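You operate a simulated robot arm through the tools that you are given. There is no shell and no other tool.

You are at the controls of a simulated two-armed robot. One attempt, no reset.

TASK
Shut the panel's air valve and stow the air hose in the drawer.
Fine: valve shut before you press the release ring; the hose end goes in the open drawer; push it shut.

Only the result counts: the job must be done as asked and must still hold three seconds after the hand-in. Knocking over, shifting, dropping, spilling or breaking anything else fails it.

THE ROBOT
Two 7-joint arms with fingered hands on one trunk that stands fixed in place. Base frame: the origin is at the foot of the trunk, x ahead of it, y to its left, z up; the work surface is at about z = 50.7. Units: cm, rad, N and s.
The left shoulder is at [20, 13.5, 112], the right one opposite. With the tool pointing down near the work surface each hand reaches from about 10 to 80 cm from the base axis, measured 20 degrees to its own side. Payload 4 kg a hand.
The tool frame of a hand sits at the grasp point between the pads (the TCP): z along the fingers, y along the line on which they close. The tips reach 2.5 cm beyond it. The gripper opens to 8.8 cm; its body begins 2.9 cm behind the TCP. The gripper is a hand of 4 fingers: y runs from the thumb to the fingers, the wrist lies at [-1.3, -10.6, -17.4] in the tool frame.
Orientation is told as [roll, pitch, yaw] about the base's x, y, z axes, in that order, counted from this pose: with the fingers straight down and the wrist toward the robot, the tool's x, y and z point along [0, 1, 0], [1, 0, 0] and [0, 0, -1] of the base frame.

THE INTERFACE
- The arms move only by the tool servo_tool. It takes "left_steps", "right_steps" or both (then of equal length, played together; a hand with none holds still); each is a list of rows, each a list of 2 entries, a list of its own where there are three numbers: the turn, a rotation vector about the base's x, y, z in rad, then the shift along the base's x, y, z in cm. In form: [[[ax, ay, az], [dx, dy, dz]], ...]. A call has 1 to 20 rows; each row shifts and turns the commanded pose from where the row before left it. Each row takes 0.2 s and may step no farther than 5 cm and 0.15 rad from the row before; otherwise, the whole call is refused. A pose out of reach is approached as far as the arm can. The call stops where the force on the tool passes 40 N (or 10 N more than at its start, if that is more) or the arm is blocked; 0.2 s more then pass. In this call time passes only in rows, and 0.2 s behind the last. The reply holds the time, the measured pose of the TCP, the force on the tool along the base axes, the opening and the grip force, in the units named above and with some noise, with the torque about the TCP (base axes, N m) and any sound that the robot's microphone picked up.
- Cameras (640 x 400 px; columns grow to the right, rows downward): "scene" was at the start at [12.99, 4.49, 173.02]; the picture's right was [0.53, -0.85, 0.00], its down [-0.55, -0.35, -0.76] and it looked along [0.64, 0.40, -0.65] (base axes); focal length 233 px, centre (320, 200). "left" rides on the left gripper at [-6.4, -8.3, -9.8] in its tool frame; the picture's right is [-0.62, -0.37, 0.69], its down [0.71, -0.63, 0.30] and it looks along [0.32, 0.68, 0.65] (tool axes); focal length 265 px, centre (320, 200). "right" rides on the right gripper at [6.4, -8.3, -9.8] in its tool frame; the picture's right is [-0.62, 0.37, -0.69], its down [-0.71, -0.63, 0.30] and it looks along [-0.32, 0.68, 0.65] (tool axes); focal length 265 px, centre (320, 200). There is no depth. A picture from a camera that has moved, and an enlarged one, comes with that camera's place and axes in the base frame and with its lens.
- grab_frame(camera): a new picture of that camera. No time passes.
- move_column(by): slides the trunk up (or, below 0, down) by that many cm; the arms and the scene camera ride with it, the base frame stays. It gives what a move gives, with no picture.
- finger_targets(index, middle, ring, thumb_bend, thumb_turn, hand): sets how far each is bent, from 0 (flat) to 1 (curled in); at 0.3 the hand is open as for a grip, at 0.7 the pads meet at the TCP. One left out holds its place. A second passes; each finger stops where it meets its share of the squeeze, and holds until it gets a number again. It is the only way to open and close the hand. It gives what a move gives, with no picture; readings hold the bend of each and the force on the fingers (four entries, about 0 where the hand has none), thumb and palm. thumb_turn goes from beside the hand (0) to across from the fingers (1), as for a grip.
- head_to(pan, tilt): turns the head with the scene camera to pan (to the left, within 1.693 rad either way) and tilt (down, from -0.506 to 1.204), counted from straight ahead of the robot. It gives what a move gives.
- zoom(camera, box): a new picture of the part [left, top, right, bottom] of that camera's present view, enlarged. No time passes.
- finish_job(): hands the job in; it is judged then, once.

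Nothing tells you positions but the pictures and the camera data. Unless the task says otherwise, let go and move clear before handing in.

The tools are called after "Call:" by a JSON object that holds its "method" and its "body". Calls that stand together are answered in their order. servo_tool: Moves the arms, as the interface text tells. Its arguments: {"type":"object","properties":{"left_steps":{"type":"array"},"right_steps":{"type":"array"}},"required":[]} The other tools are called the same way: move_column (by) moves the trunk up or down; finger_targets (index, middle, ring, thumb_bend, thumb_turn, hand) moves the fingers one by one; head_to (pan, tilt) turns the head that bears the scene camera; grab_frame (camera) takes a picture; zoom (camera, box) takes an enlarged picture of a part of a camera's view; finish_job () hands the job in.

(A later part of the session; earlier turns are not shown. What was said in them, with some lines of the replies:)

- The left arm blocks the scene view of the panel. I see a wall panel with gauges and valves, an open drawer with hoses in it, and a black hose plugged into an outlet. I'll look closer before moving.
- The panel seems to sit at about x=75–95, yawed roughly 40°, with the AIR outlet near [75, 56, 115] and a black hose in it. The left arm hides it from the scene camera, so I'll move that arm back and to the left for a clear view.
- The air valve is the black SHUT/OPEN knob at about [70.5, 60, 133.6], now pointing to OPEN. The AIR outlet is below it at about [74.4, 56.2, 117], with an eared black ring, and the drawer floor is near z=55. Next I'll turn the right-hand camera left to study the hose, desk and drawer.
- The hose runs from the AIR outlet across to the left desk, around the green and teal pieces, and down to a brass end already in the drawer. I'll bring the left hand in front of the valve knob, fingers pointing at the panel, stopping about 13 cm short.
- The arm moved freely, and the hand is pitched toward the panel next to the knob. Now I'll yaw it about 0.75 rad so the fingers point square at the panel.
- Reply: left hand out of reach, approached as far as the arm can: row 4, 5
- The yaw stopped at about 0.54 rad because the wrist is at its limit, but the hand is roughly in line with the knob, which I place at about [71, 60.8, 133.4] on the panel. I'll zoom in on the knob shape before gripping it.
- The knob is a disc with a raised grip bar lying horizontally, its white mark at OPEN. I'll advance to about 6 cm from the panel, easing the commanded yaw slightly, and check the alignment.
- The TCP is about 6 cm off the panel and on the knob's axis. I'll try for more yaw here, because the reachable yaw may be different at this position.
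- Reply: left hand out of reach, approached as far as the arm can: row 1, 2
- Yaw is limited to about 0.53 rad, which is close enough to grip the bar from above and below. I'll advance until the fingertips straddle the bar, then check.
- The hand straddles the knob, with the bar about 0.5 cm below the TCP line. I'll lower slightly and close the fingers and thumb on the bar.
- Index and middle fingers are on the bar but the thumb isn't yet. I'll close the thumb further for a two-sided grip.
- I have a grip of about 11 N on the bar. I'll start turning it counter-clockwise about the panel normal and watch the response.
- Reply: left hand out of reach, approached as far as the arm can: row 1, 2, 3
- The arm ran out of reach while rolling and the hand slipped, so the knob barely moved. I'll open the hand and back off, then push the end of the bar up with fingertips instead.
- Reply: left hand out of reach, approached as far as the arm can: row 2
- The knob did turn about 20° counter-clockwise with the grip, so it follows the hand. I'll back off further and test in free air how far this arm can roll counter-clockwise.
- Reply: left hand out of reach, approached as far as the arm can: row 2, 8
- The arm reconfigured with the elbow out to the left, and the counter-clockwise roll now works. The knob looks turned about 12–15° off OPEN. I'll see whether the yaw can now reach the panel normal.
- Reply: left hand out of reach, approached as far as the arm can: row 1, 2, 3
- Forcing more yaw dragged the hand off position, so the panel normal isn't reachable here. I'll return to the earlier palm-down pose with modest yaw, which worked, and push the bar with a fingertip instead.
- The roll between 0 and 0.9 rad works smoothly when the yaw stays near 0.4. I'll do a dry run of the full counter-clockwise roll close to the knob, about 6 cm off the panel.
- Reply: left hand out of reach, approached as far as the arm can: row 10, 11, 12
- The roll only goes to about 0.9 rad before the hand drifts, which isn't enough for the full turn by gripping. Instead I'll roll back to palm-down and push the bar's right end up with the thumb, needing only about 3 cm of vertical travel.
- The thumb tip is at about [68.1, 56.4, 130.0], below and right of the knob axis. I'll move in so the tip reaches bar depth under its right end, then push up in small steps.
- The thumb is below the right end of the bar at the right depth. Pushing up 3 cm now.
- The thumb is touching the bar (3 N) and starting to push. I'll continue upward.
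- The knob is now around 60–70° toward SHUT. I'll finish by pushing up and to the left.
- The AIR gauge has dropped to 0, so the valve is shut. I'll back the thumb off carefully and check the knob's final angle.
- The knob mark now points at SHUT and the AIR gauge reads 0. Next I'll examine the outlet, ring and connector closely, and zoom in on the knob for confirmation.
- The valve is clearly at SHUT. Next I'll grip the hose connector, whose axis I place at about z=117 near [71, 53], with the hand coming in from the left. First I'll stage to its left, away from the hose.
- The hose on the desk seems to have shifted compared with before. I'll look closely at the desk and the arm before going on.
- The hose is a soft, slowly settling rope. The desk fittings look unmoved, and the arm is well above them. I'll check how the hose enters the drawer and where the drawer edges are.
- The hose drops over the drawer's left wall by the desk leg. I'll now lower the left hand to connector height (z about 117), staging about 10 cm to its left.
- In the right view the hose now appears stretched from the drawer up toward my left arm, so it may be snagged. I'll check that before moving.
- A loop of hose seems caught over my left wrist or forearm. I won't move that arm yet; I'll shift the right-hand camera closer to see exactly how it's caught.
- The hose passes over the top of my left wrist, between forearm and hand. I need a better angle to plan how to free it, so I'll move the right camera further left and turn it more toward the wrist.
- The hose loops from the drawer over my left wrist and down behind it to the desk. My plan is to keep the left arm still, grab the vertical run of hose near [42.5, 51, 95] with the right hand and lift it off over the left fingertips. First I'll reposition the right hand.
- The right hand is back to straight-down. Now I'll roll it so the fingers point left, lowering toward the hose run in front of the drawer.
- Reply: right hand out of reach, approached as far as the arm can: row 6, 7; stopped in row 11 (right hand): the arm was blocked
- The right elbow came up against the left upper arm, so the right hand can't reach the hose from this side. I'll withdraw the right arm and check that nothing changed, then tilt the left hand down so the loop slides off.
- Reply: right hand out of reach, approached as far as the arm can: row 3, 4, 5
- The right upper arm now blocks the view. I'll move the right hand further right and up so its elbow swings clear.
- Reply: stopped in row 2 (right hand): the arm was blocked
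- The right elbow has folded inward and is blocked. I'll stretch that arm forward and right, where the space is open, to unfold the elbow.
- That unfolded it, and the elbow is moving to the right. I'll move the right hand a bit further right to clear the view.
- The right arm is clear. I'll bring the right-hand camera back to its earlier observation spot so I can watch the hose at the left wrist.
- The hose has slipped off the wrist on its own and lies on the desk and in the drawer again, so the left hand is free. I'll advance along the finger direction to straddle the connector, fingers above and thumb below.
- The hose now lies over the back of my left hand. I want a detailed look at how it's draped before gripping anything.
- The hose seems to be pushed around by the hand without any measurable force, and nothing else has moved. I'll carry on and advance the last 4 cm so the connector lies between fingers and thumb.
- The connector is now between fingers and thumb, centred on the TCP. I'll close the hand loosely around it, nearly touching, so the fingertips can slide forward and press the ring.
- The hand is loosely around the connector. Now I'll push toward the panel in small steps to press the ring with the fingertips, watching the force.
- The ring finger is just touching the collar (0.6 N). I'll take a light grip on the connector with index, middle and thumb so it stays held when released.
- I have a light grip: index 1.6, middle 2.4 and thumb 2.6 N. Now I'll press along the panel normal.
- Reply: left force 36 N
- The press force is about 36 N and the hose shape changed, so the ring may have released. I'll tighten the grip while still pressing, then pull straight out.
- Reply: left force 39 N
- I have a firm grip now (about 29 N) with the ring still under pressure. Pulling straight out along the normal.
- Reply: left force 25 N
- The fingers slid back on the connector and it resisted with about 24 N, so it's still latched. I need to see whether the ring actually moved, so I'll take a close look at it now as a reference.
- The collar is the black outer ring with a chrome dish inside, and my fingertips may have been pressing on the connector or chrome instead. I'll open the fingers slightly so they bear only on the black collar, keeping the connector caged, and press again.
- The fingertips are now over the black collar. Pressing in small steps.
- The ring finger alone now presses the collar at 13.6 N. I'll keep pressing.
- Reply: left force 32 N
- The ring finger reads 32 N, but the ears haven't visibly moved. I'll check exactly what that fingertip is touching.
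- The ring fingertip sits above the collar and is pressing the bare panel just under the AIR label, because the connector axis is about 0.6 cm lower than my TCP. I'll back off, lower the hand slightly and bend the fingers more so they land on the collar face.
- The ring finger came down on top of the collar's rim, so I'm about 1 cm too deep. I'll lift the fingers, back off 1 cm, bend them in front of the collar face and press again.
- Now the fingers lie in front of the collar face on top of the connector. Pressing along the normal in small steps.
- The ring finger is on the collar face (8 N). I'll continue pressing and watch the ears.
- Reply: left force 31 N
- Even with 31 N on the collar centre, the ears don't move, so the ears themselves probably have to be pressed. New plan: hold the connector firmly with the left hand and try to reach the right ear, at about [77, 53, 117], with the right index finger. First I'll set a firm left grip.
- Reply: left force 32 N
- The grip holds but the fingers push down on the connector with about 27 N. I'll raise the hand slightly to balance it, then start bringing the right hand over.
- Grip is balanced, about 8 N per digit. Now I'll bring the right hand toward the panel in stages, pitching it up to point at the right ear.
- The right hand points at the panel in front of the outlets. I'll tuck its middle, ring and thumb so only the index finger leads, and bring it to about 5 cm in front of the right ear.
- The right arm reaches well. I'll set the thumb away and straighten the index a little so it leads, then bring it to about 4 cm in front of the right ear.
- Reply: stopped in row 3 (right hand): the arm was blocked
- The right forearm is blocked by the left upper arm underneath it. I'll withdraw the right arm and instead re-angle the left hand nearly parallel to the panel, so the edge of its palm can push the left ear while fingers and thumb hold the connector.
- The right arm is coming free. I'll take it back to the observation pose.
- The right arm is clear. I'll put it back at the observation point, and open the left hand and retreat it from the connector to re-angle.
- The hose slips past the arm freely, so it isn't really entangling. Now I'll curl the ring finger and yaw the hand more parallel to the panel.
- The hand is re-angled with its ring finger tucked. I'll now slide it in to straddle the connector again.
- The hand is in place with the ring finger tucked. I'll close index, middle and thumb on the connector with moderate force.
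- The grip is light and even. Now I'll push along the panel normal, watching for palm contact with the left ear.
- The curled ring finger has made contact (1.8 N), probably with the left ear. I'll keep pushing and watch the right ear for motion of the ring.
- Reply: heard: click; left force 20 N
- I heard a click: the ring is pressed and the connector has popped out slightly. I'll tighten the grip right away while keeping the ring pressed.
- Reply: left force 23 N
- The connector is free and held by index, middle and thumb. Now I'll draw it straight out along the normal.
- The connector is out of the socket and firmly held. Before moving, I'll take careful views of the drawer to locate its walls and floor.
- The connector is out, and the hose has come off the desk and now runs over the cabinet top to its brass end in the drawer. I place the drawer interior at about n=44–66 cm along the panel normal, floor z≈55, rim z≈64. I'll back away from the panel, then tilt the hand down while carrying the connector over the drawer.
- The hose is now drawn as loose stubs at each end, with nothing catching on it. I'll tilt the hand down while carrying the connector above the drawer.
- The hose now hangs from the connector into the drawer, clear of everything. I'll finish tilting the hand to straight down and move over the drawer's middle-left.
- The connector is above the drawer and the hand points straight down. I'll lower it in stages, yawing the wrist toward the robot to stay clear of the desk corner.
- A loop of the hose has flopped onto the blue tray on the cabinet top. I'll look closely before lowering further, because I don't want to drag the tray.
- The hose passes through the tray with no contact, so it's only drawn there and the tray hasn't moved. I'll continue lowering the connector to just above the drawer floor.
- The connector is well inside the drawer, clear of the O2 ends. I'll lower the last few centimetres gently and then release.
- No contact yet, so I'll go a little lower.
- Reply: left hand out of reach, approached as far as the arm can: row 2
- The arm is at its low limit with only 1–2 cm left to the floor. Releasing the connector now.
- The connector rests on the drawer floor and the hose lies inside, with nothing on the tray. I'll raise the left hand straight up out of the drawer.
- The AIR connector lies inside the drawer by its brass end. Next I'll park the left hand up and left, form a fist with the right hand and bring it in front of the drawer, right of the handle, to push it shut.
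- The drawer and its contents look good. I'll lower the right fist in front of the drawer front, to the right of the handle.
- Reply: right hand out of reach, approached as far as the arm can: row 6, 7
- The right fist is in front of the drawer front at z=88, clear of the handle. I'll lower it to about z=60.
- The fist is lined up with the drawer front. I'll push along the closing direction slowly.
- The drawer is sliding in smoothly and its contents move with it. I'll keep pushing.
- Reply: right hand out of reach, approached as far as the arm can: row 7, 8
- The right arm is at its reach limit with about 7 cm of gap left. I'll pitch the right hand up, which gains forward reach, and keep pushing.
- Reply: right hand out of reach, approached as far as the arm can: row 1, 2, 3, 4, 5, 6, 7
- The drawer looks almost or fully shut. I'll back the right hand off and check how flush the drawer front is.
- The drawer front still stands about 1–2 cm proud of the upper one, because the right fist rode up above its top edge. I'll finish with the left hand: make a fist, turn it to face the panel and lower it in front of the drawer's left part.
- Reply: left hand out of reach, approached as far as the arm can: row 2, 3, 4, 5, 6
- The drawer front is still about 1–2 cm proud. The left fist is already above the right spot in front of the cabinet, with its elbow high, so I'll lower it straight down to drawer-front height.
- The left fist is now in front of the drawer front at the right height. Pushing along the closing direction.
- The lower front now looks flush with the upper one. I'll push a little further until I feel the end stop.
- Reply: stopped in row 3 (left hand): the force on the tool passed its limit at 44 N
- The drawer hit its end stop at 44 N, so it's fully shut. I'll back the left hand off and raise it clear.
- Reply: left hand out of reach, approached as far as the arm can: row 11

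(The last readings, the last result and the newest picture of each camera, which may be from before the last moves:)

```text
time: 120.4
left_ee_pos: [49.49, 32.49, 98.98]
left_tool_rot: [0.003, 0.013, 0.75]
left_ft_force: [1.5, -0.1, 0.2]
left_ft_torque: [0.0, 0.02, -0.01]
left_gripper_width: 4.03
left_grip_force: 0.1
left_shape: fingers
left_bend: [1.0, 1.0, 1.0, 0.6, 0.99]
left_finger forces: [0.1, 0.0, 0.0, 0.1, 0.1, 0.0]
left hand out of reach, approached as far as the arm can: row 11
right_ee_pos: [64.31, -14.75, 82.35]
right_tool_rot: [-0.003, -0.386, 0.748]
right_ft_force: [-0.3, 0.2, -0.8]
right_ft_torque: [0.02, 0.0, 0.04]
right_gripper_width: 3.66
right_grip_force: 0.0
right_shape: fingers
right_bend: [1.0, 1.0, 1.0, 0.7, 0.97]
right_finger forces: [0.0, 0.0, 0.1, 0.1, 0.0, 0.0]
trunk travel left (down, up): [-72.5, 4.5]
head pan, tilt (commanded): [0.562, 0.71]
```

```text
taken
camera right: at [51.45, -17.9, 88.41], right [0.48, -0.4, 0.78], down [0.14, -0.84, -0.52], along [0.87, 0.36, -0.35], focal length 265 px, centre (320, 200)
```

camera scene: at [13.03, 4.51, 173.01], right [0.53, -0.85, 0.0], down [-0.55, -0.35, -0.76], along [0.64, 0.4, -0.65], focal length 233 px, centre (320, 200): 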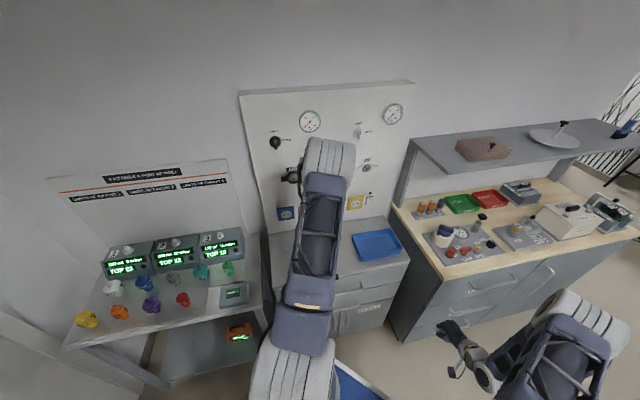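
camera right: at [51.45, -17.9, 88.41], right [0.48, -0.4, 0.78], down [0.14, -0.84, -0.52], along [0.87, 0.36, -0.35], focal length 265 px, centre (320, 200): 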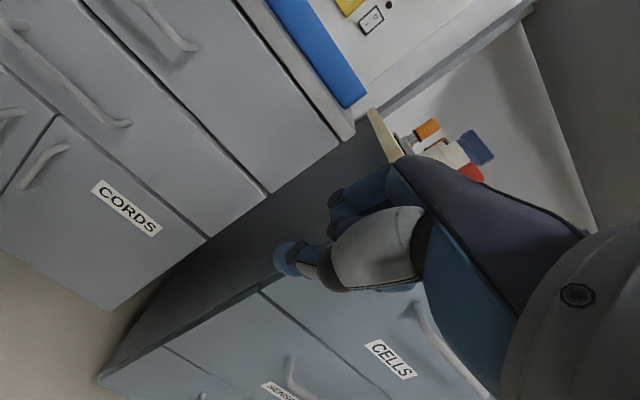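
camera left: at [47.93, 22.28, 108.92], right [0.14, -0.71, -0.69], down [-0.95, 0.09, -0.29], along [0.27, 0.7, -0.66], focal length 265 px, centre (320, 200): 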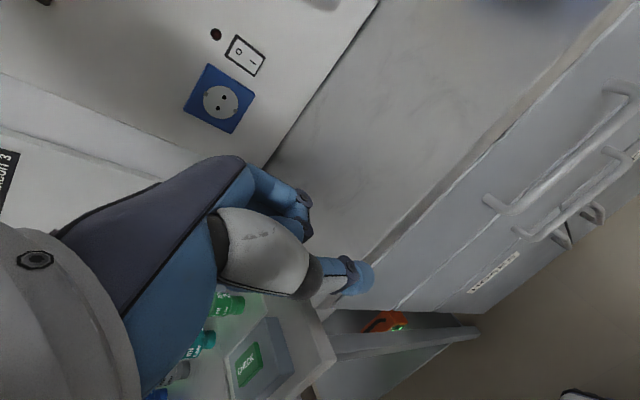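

The drawer is closed and flush. I'll move the left arm further clear and do a final check of the valve, gauge, outlet, tray and desk items.

Call:
{"method": "servo_tool", "body": {"left_steps": [[[0, 0, -0.13], [-1.5, 1.0, 4]], [[0, 0, -0.13], [-1.5, 1.5, 4]], [[0, 0, -0.13], [-1.5, 2, 4]], [[0, 0, -0.13], [-1.5, 3, 4]], [[0, 0, -0.13], [-1.5, 4, 4]], [[0, 0, -0.1], [-1.5, 4, 3]]], "right_steps": [[[0, 0, 0], [-1, -1.5, 4]], [[0, 0, 0], [-1, -1.5, 4]], [[0, 0, 0], [-1, -1.5, 4]], [[0, 0, 0], [-1, -1.5, 4]], [[0, 0, 0], [-1, -1.5, 4]], [[0, 0, 0], [-1, -1.5, 3]]]}}

Call:
{"method": "grab_frame", "body": {"camera": "scene"}}

Call:
{"method": "zoom", "body": {"camera": "scene", "box": [230, 80, 420, 240]}}

Call:
{"method": "zoom", "body": {"camera": "scene", "box": [260, 200, 440, 350]}}

Call:
{"method": "zoom", "body": {"camera": "scene", "box": [60, 200, 280, 360]}}

```text
refused: row 4 steps farther than a row can; nothing moved
```

```text
taken
camera scene: at [13.03, 4.51, 173.01], right [0.53, -0.85, 0.0], down [-0.55, -0.35, -0.76], along [0.64, 0.4, -0.65], focal length 233 px, centre (320, 200)
```

scene: 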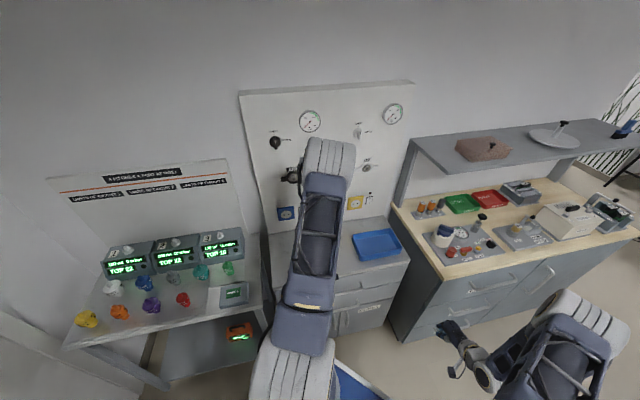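

```text
2.50 times, centred on (325, 160) of scene
camera zoom: at [13.03, 4.51, 173.01], right [0.53, -0.85, 0.0], down [-0.55, -0.35, -0.76], along [0.64, 0.4, -0.65], focal length 583 px, centre (308, 300)
```

zoom: 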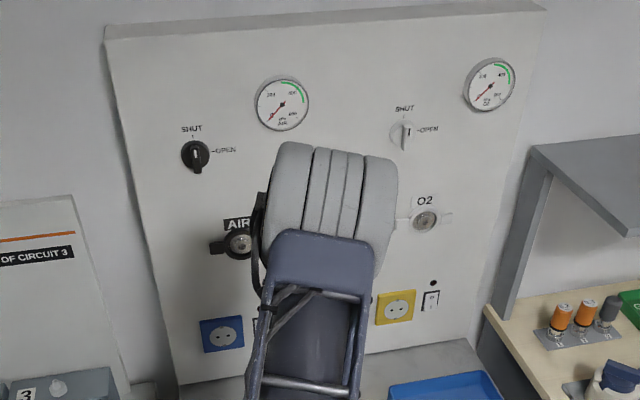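

```text
2.67 times, centred on (350, 275) of scene
camera zoom: at [13.03, 4.51, 173.01], right [0.53, -0.85, 0.0], down [-0.55, -0.35, -0.76], along [0.64, 0.4, -0.65], focal length 622 px, centre (240, 0)
```

zoom: 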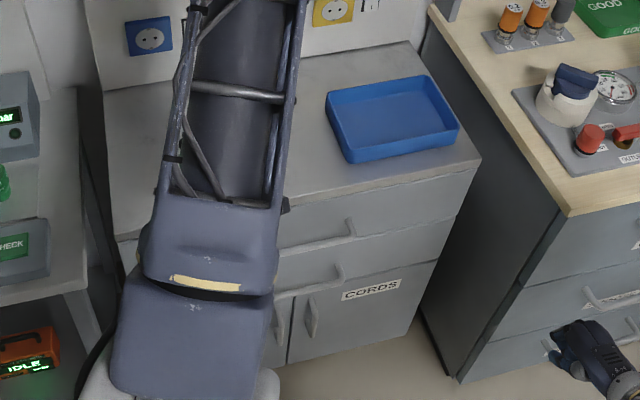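

```text
2.50 times, centred on (170, 280) of scene
camera zoom: at [13.03, 4.51, 173.01], right [0.53, -0.85, 0.0], down [-0.55, -0.35, -0.76], along [0.64, 0.4, -0.65], focal length 583 px, centre (695, 0)
```

zoom: 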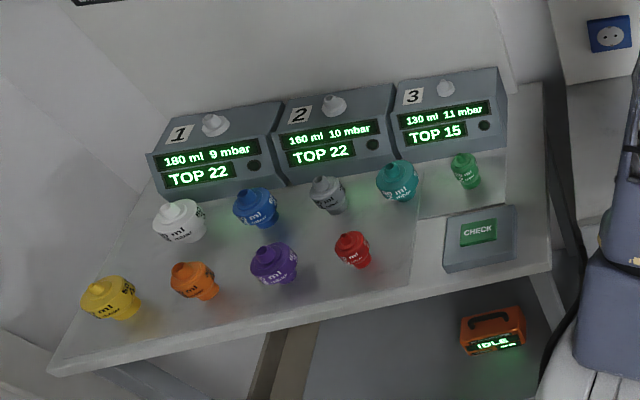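

The valve reads SHUT, the gauge 0, and the tray and fittings are in place. There's a dark curve beside the arm near the cabinet's left side, so I'll move the left arm aside to see what it is.

Call:
{"method": "servo_tool", "body": {"left_steps": [[[0, 0, -0.13], [-1.0, 1.0, 4]], [[0, 0, -0.13], [-1.0, 1.5, 4]], [[0, 0, -0.13], [-1.5, 2, 4]], [[0, 0, -0.13], [-1.5, 2.5, 3.5]], [[0, 0, -0.13], [-1.5, 3, 3]], [[0, 0, -0.1], [-1.5, 3.5, 3]], [[0, 0, 0], [-1.5, 4, 2]], [[0, 0, 0], [-1.5, 4, 2]], [[0, 0, 0], [-1.5, 4, 2]], [[0, 0, 0], [-1.5, 4, 2]]]}}

Call:
{"method": "grab_frame", "body": {"camera": "scene"}}

Call:
{"method": "grab_frame", "body": {"camera": "left"}}

Call:
{"method": "zoom", "body": {"camera": "scene", "box": [220, 200, 440, 400]}}

```text
time: 122.6
left_ee_pos: [36.61, 63.2, 127.9]
left_tool_rot: [0.001, 0.013, -0.002]
left_ft_force: [-0.2, 0.5, 0.7]
left_ft_torque: [-0.01, 0.03, 0.0]
left_gripper_width: 4.04
left_grip_force: 0.0
left_shape: fingers
left_bend: [1.0, 1.0, 1.0, 0.6, 0.99]
left_finger forces: [0.0, 0.0, 0.0, 0.1, 0.0, 0.0]
left hand out of reach, approached as far as the arm can: row 1
right_ee_pos: [64.23, -14.84, 82.25]
right_tool_rot: [-0.003, -0.387, 0.745]
right_ft_force: [0.1, -0.7, -0.2]
right_ft_torque: [0.0, -0.04, 0.02]
right_gripper_width: 3.62
right_grip_force: 0.1
right_shape: fingers
right_bend: [1.0, 1.0, 1.0, 0.7, 0.97]
right_finger forces: [0.0, 0.0, 0.1, 0.0, 0.0, 0.1]
trunk travel left (down, up): [-72.5, 4.5]
head pan, tilt (commanded): [0.562, 0.71]
```

```text
taken
camera scene: at [13.0, 4.45, 173.02], right [0.53, -0.85, 0.0], down [-0.55, -0.35, -0.76], along [0.64, 0.4, -0.65], focal length 233 px, centre (320, 200)
```

scene: 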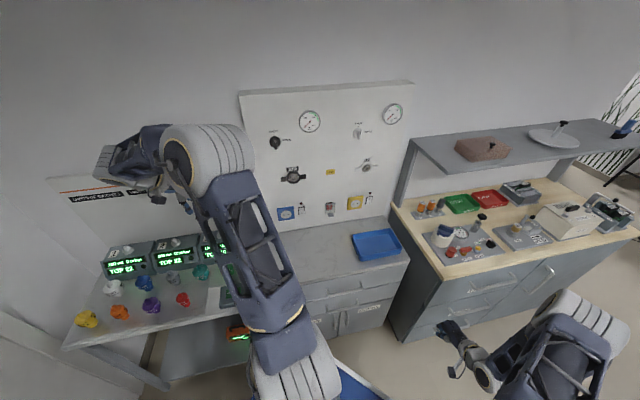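

```text
taken
camera left: at [28.48, 56.83, 137.79], right [-0.38, -0.62, -0.69], down [-0.63, 0.72, -0.3], along [0.68, 0.32, -0.66], focal length 265 px, centre (320, 200)
```

left: 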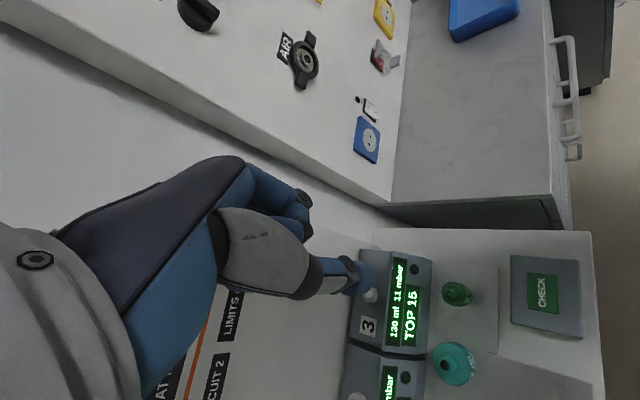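

```text
2.00 times, centred on (330, 300) of scene
camera zoom: at [13.0, 4.45, 173.02], right [0.53, -0.85, 0.0], down [-0.55, -0.35, -0.76], along [0.64, 0.4, -0.65], focal length 466 px, centre (300, 0)
```

zoom: 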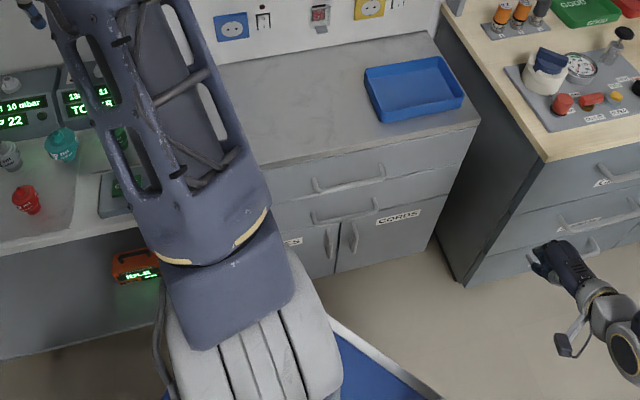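

Only the robot's own arm cable was there; no hose is left outside. One last close check on the valve and the closed drawer.

Call:
{"method": "zoom", "body": {"camera": "scene", "box": [255, 95, 345, 195]}}

Call:
{"method": "zoom", "body": {"camera": "right", "box": [0, 0, 360, 320]}}

Call:
{"method": "zoom", "body": {"camera": "left", "box": [160, 0, 340, 110]}}

```text
4.00 times, centred on (300, 145) of scene
camera zoom: at [13.0, 4.45, 173.02], right [0.53, -0.85, 0.0], down [-0.55, -0.35, -0.76], along [0.64, 0.4, -0.65], focal length 932 px, centre (400, 420)
```

zoom: 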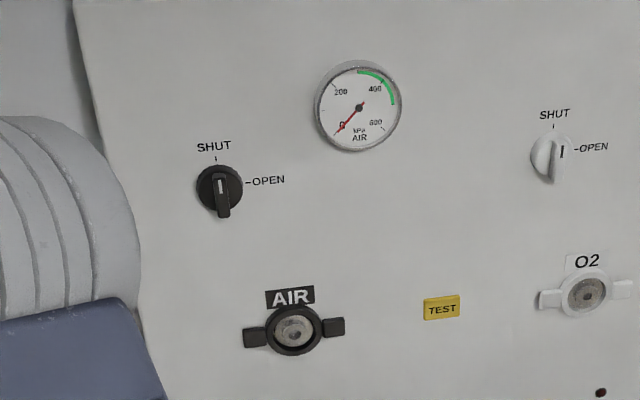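

```text
1.25 times, centred on (180, 160) of right
camera zoom: at [51.43, -17.94, 88.42], right [0.48, -0.4, 0.78], down [0.14, -0.84, -0.52], along [0.87, 0.36, -0.35], focal length 332 px, centre (495, 250)
```

zoom: 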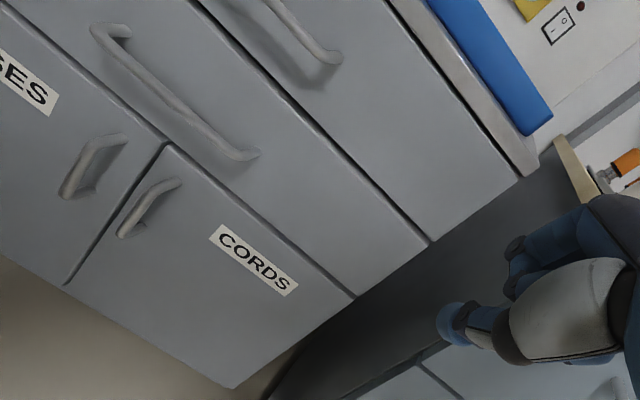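

```text
3.56 times, centred on (250, 55) of left
camera zoom: at [28.48, 56.83, 137.79], right [-0.38, -0.62, -0.69], down [-0.63, 0.72, -0.3], along [0.68, 0.32, -0.66], focal length 944 px, centre (569, 716)
```

zoom: 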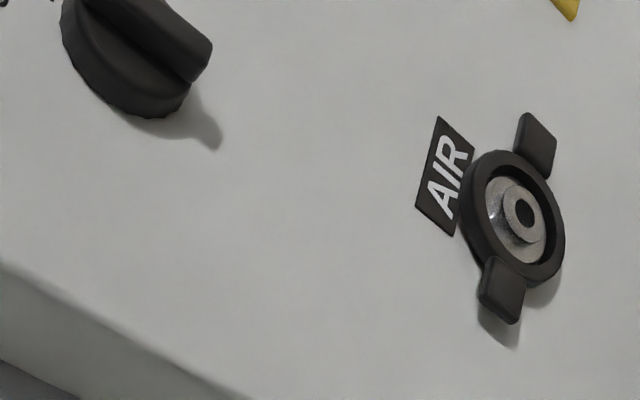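

The air valve points to SHUT and the gauge reads 0. The AIR outlet is empty, the hose end is inside the drawer, and the drawer is fully shut and flush. The tray, desk fittings and bench items look unmoved, and both hands are clear, so I'm handing in.

Call:
{"method": "finish_job", "body": {}}

```text
The job is handed in.
```

The air valve is shut, and the air hose end is stowed in the drawer, which is closed. I've handed the job in but haven't seen how it was judged.

- **Valve:** the knob points to SHUT and the AIR gauge reads 0. I shut it before pressing the release ring.
- **Hose:** the release ring clicked, and I drew the connector straight out of the AIR outlet. It lies in the drawer beside its brass end, and no hose shows outside.
- **Drawer:** I pushed it until it hit the end stop. Its front is flush with the drawer above.
- **Everything else:** the tray, desk fittings and bench items look unmoved in the final pictures. Early on, the hose shifted about on the desk and lay over my left arm, but I saw nothing displaced by it.

Both hands were empty and clear before I handed in.
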